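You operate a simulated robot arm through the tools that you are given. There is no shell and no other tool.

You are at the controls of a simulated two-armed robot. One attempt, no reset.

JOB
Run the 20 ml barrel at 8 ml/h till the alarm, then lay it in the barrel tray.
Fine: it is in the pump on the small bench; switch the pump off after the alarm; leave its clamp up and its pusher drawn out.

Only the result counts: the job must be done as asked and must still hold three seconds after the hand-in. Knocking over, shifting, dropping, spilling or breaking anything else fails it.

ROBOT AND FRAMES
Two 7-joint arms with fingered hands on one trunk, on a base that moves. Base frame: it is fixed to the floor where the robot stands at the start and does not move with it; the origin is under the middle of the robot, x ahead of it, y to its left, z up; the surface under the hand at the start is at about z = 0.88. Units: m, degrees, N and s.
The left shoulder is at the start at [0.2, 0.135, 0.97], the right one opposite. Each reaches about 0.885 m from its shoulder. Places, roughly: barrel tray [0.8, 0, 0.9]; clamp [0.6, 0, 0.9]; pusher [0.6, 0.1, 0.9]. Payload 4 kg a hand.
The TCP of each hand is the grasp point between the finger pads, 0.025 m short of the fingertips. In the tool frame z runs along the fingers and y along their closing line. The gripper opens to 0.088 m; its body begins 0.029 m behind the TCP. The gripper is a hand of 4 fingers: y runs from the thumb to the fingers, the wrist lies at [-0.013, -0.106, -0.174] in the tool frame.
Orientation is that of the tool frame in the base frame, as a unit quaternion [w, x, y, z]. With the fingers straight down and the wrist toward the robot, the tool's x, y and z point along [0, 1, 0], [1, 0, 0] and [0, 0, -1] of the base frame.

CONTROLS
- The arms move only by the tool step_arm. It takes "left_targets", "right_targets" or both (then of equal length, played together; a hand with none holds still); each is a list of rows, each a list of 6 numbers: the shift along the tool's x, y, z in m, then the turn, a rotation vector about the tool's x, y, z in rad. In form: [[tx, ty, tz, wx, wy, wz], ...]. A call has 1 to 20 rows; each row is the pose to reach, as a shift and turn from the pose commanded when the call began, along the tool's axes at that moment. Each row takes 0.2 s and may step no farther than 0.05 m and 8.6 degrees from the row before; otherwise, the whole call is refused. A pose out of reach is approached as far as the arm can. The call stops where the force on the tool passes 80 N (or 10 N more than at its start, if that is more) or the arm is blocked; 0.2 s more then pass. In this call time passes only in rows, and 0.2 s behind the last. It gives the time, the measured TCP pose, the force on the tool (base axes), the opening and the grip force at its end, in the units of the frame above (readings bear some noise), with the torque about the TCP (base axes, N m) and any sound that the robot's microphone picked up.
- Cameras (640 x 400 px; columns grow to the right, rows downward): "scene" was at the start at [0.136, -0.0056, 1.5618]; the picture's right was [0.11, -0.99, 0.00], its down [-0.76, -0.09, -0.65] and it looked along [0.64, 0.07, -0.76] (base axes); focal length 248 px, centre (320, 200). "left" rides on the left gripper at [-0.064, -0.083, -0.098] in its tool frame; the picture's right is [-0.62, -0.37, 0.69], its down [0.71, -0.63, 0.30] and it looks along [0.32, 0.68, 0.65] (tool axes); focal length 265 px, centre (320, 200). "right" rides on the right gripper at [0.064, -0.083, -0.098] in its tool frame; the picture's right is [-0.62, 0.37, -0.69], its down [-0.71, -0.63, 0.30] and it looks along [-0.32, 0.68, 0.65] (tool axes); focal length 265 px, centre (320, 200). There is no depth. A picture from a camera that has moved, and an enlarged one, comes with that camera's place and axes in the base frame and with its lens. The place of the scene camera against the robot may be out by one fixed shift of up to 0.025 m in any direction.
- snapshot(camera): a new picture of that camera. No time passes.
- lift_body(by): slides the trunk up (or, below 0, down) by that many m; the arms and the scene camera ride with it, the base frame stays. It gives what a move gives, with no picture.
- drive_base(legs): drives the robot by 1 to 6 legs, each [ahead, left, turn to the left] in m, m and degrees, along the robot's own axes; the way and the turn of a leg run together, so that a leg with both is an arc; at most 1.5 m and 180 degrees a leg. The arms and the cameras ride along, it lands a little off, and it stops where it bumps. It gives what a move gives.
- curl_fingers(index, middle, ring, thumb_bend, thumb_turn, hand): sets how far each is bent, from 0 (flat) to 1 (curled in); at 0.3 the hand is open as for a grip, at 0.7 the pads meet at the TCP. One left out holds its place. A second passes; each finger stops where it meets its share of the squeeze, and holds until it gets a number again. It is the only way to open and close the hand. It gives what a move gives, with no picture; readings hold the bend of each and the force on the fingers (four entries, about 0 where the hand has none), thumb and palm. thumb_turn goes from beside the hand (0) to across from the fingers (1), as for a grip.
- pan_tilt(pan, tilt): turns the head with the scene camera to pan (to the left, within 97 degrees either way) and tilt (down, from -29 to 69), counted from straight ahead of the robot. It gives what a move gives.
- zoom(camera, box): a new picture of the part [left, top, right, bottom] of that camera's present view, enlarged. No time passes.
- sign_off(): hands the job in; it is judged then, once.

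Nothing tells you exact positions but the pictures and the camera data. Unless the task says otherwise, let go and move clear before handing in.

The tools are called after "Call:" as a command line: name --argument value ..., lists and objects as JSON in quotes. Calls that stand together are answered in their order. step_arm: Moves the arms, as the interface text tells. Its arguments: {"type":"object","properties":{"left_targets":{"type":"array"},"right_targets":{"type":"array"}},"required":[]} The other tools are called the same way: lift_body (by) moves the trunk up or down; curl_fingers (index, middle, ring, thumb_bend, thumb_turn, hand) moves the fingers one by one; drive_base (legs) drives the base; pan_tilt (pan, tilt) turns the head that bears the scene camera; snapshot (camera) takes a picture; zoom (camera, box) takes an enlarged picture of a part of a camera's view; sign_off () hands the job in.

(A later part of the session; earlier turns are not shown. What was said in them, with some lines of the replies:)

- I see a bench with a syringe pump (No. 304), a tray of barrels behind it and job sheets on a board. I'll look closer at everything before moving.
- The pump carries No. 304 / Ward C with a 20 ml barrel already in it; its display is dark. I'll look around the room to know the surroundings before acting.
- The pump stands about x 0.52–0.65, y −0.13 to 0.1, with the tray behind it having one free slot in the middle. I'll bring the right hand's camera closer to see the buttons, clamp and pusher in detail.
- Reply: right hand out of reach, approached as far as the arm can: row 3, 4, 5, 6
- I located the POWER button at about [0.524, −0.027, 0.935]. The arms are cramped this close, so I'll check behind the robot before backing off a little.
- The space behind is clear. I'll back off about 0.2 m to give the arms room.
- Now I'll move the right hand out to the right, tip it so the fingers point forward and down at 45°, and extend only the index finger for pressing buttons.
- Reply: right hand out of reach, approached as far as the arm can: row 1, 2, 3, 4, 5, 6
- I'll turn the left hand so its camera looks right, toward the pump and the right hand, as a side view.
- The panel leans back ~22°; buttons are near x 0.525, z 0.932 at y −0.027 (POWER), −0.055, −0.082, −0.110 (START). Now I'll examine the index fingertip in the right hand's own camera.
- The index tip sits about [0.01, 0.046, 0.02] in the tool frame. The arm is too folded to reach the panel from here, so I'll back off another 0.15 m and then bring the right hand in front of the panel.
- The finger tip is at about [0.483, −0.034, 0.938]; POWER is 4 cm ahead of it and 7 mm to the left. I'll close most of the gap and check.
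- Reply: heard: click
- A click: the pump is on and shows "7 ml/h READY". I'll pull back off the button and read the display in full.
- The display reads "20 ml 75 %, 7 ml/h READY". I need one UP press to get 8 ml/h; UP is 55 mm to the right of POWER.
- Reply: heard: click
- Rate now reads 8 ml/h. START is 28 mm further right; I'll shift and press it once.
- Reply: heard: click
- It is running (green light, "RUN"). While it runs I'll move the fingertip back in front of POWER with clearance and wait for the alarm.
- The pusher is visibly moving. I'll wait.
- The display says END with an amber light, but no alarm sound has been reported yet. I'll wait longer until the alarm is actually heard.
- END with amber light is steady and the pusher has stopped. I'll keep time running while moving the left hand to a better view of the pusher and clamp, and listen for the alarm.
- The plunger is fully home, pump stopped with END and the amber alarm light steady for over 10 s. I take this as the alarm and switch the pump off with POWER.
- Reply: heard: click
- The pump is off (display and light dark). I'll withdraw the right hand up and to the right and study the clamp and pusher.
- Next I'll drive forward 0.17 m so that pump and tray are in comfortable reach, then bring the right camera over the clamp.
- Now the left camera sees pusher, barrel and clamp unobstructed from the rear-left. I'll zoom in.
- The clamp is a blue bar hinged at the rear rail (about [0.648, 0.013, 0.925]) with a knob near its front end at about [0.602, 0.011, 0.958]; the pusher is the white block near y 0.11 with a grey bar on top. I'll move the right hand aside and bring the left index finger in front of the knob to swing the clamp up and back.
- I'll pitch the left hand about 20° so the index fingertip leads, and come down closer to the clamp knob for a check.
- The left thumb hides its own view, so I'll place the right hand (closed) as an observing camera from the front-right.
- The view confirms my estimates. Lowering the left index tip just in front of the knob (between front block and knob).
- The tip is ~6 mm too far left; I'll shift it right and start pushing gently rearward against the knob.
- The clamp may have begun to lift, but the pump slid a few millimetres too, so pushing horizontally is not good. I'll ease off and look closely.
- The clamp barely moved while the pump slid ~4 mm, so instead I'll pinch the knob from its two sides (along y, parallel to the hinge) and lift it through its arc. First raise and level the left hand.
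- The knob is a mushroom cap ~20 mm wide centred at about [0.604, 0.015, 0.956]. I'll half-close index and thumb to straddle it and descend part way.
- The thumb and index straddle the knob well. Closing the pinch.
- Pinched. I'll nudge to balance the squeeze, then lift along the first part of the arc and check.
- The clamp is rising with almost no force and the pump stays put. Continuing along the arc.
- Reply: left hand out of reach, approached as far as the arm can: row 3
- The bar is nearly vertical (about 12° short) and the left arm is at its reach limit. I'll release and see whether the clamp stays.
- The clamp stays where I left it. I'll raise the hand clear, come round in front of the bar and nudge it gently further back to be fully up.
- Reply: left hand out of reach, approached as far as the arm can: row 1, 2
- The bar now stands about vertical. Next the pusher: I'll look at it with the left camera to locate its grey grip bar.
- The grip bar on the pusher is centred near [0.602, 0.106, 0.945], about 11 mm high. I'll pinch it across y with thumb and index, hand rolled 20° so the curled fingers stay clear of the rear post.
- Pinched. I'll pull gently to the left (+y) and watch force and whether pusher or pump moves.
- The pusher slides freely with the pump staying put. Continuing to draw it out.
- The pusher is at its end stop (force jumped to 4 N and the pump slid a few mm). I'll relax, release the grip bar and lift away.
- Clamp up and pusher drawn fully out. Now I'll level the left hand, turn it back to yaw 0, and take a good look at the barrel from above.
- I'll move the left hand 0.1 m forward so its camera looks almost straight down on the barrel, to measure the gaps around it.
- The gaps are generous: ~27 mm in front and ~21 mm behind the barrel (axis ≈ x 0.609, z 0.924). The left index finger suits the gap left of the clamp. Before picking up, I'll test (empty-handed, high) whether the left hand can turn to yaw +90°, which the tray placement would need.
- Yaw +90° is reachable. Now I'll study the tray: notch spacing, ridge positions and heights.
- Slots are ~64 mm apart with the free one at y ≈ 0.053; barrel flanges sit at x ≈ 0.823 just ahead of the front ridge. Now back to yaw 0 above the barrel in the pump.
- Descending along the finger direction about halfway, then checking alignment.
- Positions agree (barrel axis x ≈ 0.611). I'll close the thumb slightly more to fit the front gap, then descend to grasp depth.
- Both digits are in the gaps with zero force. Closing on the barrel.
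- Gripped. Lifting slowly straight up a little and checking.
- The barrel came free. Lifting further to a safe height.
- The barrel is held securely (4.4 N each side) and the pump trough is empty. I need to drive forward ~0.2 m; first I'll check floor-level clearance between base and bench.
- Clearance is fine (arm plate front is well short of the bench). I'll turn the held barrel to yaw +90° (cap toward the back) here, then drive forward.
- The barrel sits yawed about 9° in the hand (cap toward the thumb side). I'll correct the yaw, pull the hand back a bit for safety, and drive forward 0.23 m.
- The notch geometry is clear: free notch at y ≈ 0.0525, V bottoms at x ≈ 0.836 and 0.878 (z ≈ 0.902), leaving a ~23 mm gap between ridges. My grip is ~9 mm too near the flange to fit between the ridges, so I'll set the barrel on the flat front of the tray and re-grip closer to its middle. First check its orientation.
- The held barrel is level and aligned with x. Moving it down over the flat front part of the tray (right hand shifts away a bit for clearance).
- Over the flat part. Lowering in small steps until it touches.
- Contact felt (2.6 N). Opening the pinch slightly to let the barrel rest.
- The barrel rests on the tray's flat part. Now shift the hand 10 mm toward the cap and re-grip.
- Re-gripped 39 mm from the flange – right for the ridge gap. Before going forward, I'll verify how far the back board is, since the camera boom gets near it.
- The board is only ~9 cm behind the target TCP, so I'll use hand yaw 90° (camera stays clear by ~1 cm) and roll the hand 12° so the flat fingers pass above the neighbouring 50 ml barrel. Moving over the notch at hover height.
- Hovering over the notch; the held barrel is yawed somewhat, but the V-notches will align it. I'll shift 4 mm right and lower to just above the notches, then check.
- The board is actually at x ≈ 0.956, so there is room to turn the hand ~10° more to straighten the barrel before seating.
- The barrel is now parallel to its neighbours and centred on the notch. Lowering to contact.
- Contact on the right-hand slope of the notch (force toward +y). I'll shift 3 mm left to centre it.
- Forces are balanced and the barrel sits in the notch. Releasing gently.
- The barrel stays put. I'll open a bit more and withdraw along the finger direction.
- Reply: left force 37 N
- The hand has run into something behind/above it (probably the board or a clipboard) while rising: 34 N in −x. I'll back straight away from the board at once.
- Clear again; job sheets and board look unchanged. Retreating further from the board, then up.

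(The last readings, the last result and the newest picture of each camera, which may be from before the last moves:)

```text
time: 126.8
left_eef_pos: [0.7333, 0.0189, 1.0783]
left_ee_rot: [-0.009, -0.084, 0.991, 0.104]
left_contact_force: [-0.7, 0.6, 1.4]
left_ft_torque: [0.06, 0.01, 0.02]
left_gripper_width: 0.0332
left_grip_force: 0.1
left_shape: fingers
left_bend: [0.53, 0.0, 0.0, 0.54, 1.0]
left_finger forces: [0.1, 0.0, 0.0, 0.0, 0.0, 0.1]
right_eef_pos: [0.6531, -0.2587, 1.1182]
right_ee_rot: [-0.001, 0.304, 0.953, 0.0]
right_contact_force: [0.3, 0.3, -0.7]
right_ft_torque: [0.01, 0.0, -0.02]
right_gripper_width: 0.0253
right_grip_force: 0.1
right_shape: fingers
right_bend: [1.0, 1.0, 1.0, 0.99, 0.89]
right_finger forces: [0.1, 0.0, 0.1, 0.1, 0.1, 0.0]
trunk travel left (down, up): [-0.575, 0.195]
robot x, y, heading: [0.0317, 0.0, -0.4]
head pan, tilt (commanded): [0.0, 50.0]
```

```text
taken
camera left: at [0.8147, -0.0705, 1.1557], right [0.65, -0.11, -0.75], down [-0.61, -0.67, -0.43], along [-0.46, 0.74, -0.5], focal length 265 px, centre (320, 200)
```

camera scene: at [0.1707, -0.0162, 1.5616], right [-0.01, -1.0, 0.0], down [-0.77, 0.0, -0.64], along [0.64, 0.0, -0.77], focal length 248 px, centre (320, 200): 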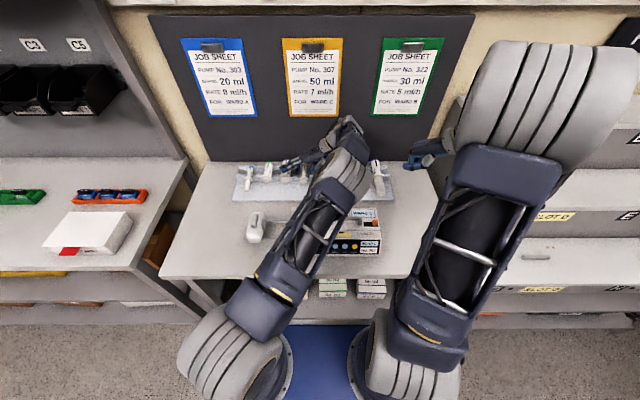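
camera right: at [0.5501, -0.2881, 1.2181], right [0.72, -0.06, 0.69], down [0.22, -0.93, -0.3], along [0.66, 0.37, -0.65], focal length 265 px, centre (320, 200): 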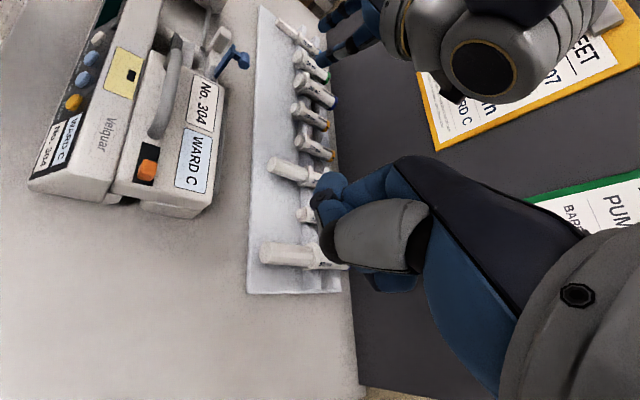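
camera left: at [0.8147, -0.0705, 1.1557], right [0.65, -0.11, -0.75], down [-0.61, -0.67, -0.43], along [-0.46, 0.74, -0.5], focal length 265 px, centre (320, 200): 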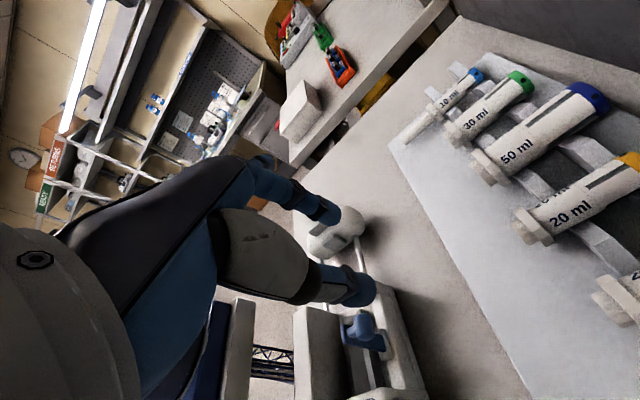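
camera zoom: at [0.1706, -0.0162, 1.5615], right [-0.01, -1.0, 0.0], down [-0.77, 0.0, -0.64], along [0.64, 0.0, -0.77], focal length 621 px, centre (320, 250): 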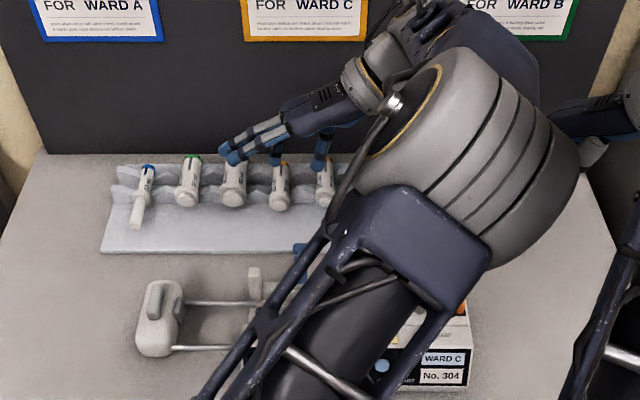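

The barrel lies neatly in the free notch, parallel to its neighbours. Now I'll back off and inspect the clamp, pusher and display once more.

Call:
drive_base --legs '[[-0.23, 0, 0]]'

Call:
zoom --camera "right" --box '[230, 40, 410, 190]'

Call:
snapshot --camera "scene"

Call:
zoom --camera "scene" --box '[230, 110, 410, 210]'

```text
time: 128.6
left_eef_pos: [0.5032, 0.0205, 1.0778]
left_ee_rot: [-0.008, -0.085, 0.991, 0.104]
left_contact_force: [-0.3, -0.2, -0.6]
left_ft_torque: [0.02, -0.01, 0.05]
left_gripper_width: 0.0332
left_grip_force: 0.0
left_shape: fingers
left_bend: [0.53, 0.0, 0.0, 0.54, 1.0]
left_finger forces: [0.1, 0.0, 0.1, 0.1, 0.1, 0.0]
right_eef_pos: [0.4223, -0.2558, 1.119]
right_ee_rot: [0.0, 0.303, 0.953, 0.0]
right_contact_force: [0.0, 0.1, 0.1]
right_ft_torque: [0.01, 0.02, -0.04]
right_gripper_width: 0.0253
right_grip_force: 0.1
right_shape: fingers
right_bend: [1.0, 1.0, 1.0, 0.99, 0.89]
right_finger forces: [0.0, 0.0, 0.1, 0.0, 0.1, 0.0]
trunk travel left (down, up): [-0.575, 0.195]
robot x, y, heading: [-0.1937, 0.0, -0.2]
head pan, tilt (commanded): [0.0, 50.0]
```

```text
2.67 times, centred on (320, 115) of right
camera zoom: at [0.3202, -0.2863, 1.2182], right [0.72, -0.06, 0.69], down [0.22, -0.93, -0.3], along [0.66, 0.37, -0.65], focal length 708 px, centre (320, 427)
```

zoom: 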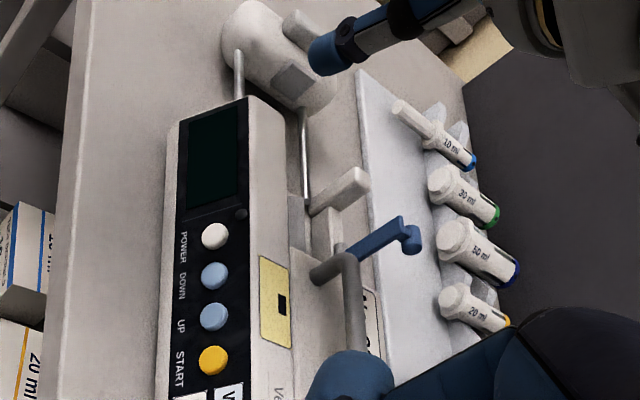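

```text
taken
camera scene: at [-0.0599, -0.015, 1.5615], right [0.0, -1.0, 0.0], down [-0.77, 0.0, -0.64], along [0.64, 0.0, -0.77], focal length 248 px, centre (320, 200)
```

scene: 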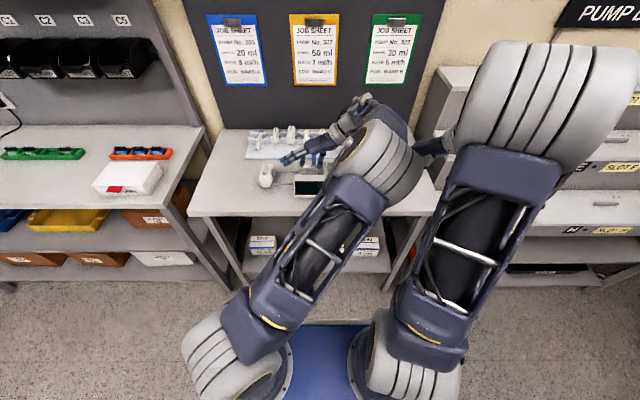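

```text
3.56 times, centred on (320, 160) of scene
camera zoom: at [-0.0599, -0.015, 1.5615], right [0.0, -1.0, 0.0], down [-0.77, 0.0, -0.64], along [0.64, 0.0, -0.77], focal length 883 px, centre (320, 342)
```

zoom: 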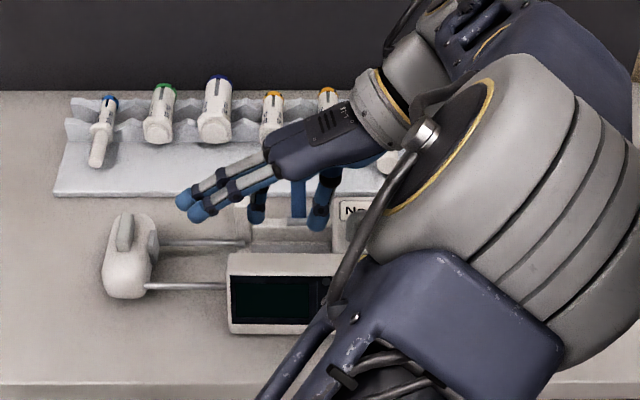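

Everything is in place: clamp bar upright (~85°), pusher at its outer stop, display dark, barrel in the tray. I'll move the left hand up and away to the left, clear of the pump.

Call:
step_arm --left_targets '[[0, 0.0083, -0.0391, 0, 0, 0], [0, 0.0166, -0.0782, 0, 0, 0], [-0.0078, 0.061, -0.0739, 0, 0, 0], [-0.0156, 0.1054, -0.0696, 0, 0, 0], [-0.0234, 0.1498, -0.0653, 0, 0, 0], [-0.0312, 0.1941, -0.0609, 0, 0, 0]]'

Call:
snapshot --camera "scene"

Call:
zoom --camera "scene" --box '[230, 110, 410, 210]'

Call:
zoom --camera "right" --box '[250, 40, 390, 160]'

```text
time: 130.0
left_eef_pos: [0.502, 0.2013, 1.1769]
left_ee_rot: [-0.008, -0.084, 0.991, 0.104]
left_contact_force: [0.3, -1.0, -1.0]
left_ft_torque: [0.01, -0.03, -0.04]
left_gripper_width: 0.0335
left_grip_force: 0.1
left_shape: fingers
left_bend: [0.53, 0.0, 0.0, 0.54, 1.0]
left_finger forces: [0.1, 0.1, 0.0, 0.1, 0.0, 0.1]
right_eef_pos: [0.4214, -0.2574, 1.1187]
right_ee_rot: [0.0, 0.303, 0.953, 0.0]
right_contact_force: [0.8, -0.3, 0.7]
right_ft_torque: [0.02, 0.01, -0.01]
right_gripper_width: 0.0253
right_grip_force: 0.1
right_shape: fingers
right_bend: [1.0, 1.0, 1.0, 0.99, 0.89]
right_finger forces: [0.0, 0.0, 0.0, 0.0, 0.1, 0.0]
trunk travel left (down, up): [-0.575, 0.195]
robot x, y, heading: [-0.1962, 0.0033, -0.1]
head pan, tilt (commanded): [0.0, 50.0]
```

```text
taken
camera scene: at [-0.0599, -0.0154, 1.5615], right [0.0, -1.0, 0.0], down [-0.77, 0.0, -0.64], along [0.64, 0.0, -0.77], focal length 248 px, centre (320, 200)
```

scene: 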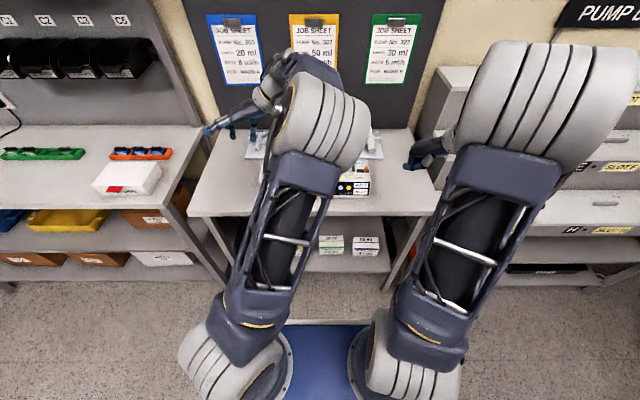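

```text
3.56 times, centred on (320, 160) of scene
camera zoom: at [-0.0599, -0.0154, 1.5615], right [0.0, -1.0, 0.0], down [-0.77, 0.0, -0.64], along [0.64, 0.0, -0.77], focal length 883 px, centre (320, 342)
```

zoom: 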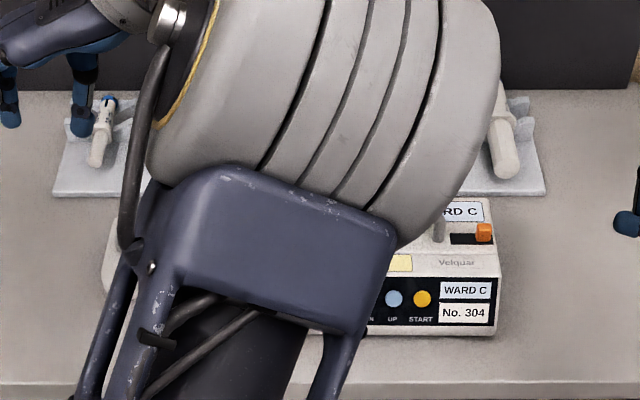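

```text
3.33 times, centred on (320, 100) of right
camera zoom: at [0.32, -0.2868, 1.2182], right [0.72, -0.06, 0.69], down [0.22, -0.93, -0.3], along [0.66, 0.37, -0.65], focal length 885 px, centre (320, 533)
```

zoom: 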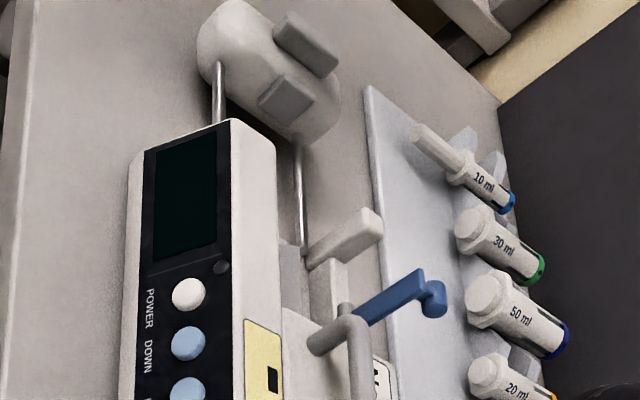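

I'll back the robot off and take one last overall look before handing in.

Call:
drive_base --legs '[[-0.3, 0, 0]]'

Call:
step_arm --left_targets '[[0, 0.04, 0, 0, 0, 0], [0, 0.08, 0, 0, 0, 0]]'

Call:
pan_tilt --pan 0 --tilt 38

Call:
snapshot --camera "scene"

Call:
snapshot --camera "right"

```text
time: 132.1
left_eef_pos: [0.1944, 0.2039, 1.1772]
left_ee_rot: [-0.009, -0.085, 0.991, 0.104]
left_contact_force: [-0.5, -0.2, -0.3]
left_ft_torque: [0.01, -0.03, 0.01]
left_gripper_width: 0.0333
left_grip_force: 0.1
left_shape: fingers
left_bend: [0.53, 0.0, 0.0, 0.54, 1.0]
left_finger forces: [0.0, 0.0, 0.1, 0.1, 0.0, 0.1]
right_eef_pos: [0.1133, -0.2556, 1.1198]
right_ee_rot: [-0.001, 0.302, 0.953, -0.001]
right_contact_force: [0.0, 0.4, -1.0]
right_ft_torque: [0.0, 0.03, -0.01]
right_gripper_width: 0.0255
right_grip_force: 0.1
right_shape: fingers
right_bend: [1.0, 1.0, 1.0, 0.99, 0.89]
right_finger forces: [0.0, 0.0, 0.0, 0.1, 0.0, 0.0]
trunk travel left (down, up): [-0.575, 0.195]
robot x, y, heading: [-0.5053, 0.0014, -0.0]
head pan, tilt (commanded): [0.0, 50.0]
```

```text
time: 132.7
left_eef_pos: [0.179, 0.2809, 1.1939]
left_ee_rot: [-0.009, -0.085, 0.991, 0.105]
left_contact_force: [0.4, 0.5, 0.5]
left_ft_torque: [-0.01, 0.02, -0.02]
left_gripper_width: 0.0335
left_grip_force: 0.1
left_shape: fingers
left_bend: [0.53, 0.0, 0.0, 0.54, 1.0]
left_finger forces: [0.0, 0.0, 0.1, 0.0, 0.1, 0.1]
right_eef_pos: [0.1139, -0.2564, 1.1187]
right_ee_rot: [-0.001, 0.302, 0.953, 0.001]
right_contact_force: [1.1, -1.1, -0.6]
right_ft_torque: [0.03, -0.01, 0.01]
right_gripper_width: 0.0253
right_grip_force: 0.1
right_shape: fingers
right_bend: [1.0, 1.0, 1.0, 0.99, 0.89]
right_finger forces: [0.0, 0.0, 0.0, 0.0, 0.0, 0.0]
trunk travel left (down, up): [-0.575, 0.195]
robot x, y, heading: [-0.5041, 0.0021, -0.2]
head pan, tilt (commanded): [0.0, 50.0]
```

```text
time: 133.4
left_eef_pos: [0.1794, 0.2813, 1.1937]
left_ee_rot: [-0.009, -0.085, 0.991, 0.104]
left_contact_force: [-1.2, 0.4, 0.2]
left_ft_torque: [-0.01, 0.0, -0.03]
left_gripper_width: 0.0333
left_grip_force: 0.1
left_shape: fingers
left_bend: [0.53, 0.0, 0.0, 0.54, 1.0]
left_finger forces: [0.0, 0.0, 0.1, 0.0, 0.0, 0.0]
right_eef_pos: [0.1143, -0.256, 1.1189]
right_ee_rot: [-0.001, 0.303, 0.953, 0.0]
right_contact_force: [-0.5, 0.6, -0.6]
right_ft_torque: [-0.02, 0.01, 0.0]
right_gripper_width: 0.0253
right_grip_force: 0.0
right_shape: fingers
right_bend: [1.0, 1.0, 1.0, 0.99, 0.89]
right_finger forces: [0.0, 0.0, 0.0, 0.1, 0.0, 0.1]
trunk travel left (down, up): [-0.575, 0.195]
robot x, y, heading: [-0.5042, 0.0023, -0.4]
head pan, tilt (commanded): [0.0, 38.0]
```

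```text
taken
camera scene: at [-0.3594, -0.0139, 1.5787], right [0.0, -1.0, 0.0], down [-0.62, 0.0, -0.79], along [0.79, 0.0, -0.62], focal length 248 px, centre (320, 200)
```

scene: 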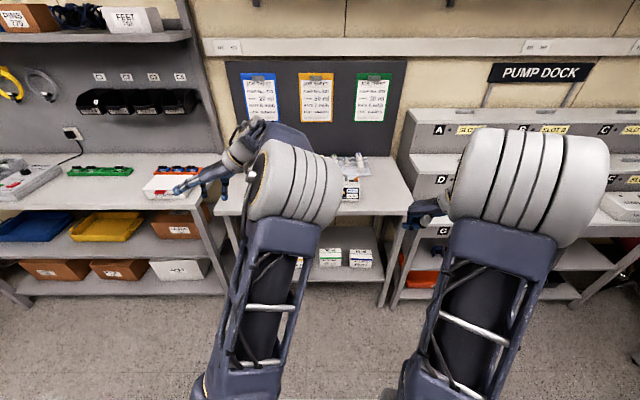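

```text
taken
camera right: at [0.0115, -0.2849, 1.2182], right [0.72, -0.06, 0.69], down [0.22, -0.93, -0.3], along [0.66, 0.37, -0.65], focal length 265 px, centre (320, 200)
```

right: 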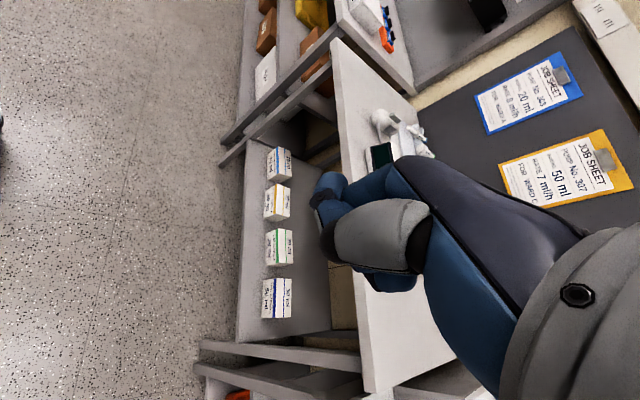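

Call:
step_arm --left_targets '[[0, 0, 0, 0.0118, -0.014, 0.1337], [0, 0, 0, 0.0236, -0.0281, 0.2674], [0, 0, 0, 0.0354, -0.0421, 0.4011], [0, 0, 0, 0.0472, -0.0562, 0.5348], [0, 0, 0, 0.059, -0.0702, 0.6685], [0, 0, 0, 0.0708, -0.0843, 0.8022], [0, 0, 0, 0.0825, -0.0983, 0.936], [0, 0, 0, 0.0943, -0.1124, 1.0697], [0, 0, 0, 0.1061, -0.1264, 1.2034], [0, 0, 0, 0.1179, -0.1405, 1.3371], [0, 0, 0, 0.1297, -0.1545, 1.4708], [0, 0, 0, 0.1415, -0.1686, 1.6045], [0, 0, 0, 0.1533, -0.1826, 1.7382]]'

Call:
snapshot --camera "scene"

Call:
zoom --camera "scene" --box '[220, 130, 420, 230]'

```text
time: 136.2
left_eef_pos: [0.1805, 0.2797, 1.1941]
left_ee_rot: [0.0, 0.709, 0.705, 0.0]
left_contact_force: [0.1, -0.2, -0.1]
left_ft_torque: [0.03, 0.01, -0.01]
left_gripper_width: 0.0335
left_grip_force: 0.1
left_shape: fingers
left_bend: [0.53, 0.0, 0.0, 0.54, 1.0]
left_finger forces: [0.0, 0.1, 0.0, 0.0, 0.0, 0.0]
right_eef_pos: [0.1125, -0.2555, 1.1186]
right_ee_rot: [-0.001, 0.303, 0.953, 0.0]
right_contact_force: [-0.2, -0.6, 0.5]
right_ft_torque: [0.03, 0.03, 0.02]
right_gripper_width: 0.0253
right_grip_force: 0.0
right_shape: fingers
right_bend: [1.0, 1.0, 1.0, 0.99, 0.89]
right_finger forces: [0.0, 0.0, 0.0, 0.1, 0.0, 0.0]
trunk travel left (down, up): [-0.575, 0.195]
robot x, y, heading: [-0.5039, 0.0017, -0.1]
head pan, tilt (commanded): [0.0, 38.0]
```

```text
taken
camera scene: at [-0.3595, -0.014, 1.5787], right [0.0, -1.0, 0.0], down [-0.62, 0.0, -0.79], along [0.79, 0.0, -0.62], focal length 248 px, centre (320, 200)
```

scene: 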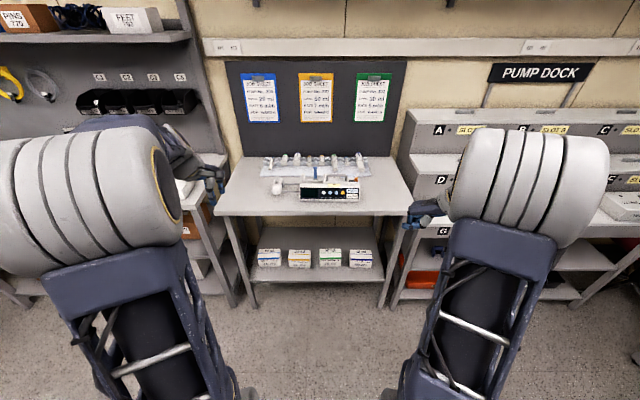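

```text
3.20 times, centred on (320, 180) of scene
camera zoom: at [-0.3595, -0.014, 1.5787], right [0.0, -1.0, 0.0], down [-0.62, 0.0, -0.79], along [0.79, 0.0, -0.62], focal length 794 px, centre (320, 264)
```

zoom: 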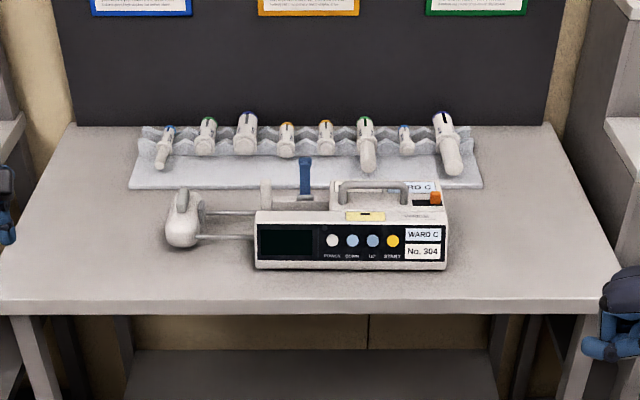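

Call:
zoom --camera "scene" --box '[255, 145, 375, 210]'

```text
5.33 times, centred on (315, 178) of scene
camera zoom: at [-0.3595, -0.014, 1.5787], right [0.0, -1.0, 0.0], down [-0.62, 0.0, -0.79], along [0.79, 0.0, -0.62], focal length 1324 px, centre (347, 320)
```

zoom: 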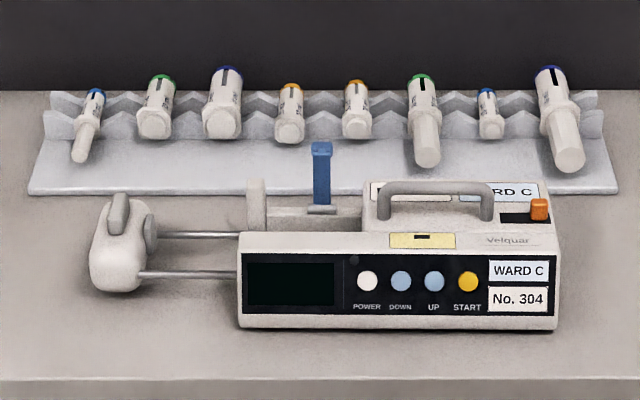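

The 20 ml barrel is in the tray's free notch. The pump is off with its clamp up and its pusher drawn out, nothing else is disturbed, and both hands are clear, so I'm handing in.

Call:
sign_off

```text
The job is handed in.
```

I ran the 20 ml barrel at 8 ml/h until the pump stopped at END, switched the pump off and laid the barrel in the tray's free notch. The clamp is up, the pusher is drawn fully out, and both hands were clear before I handed in.

A few things did not go perfectly:

- **Alarm:** I never heard an alarm sound. The display showed END with a steady amber light, and the pusher had stopped. I waited about 10 seconds more and took that as the alarm.
- **Pump moved slightly:** My first push on the clamp and the pusher's end stop slid the pump about 4 mm back and 6 mm to the left. I did not move it back.
- **Contact at the back:** While lifting the left hand out of the tray, the arm hit something behind it with about 34 N, probably the board or a clipboard. I backed off straight away, and the board and job sheets looked unchanged.
- **Pump number:** The pump on the bench is No. 304, Ward C. The job sheet for 20 ml at 8 ml/h names pump No. 303, Ward A. I followed your instruction and used the pump on the bench.
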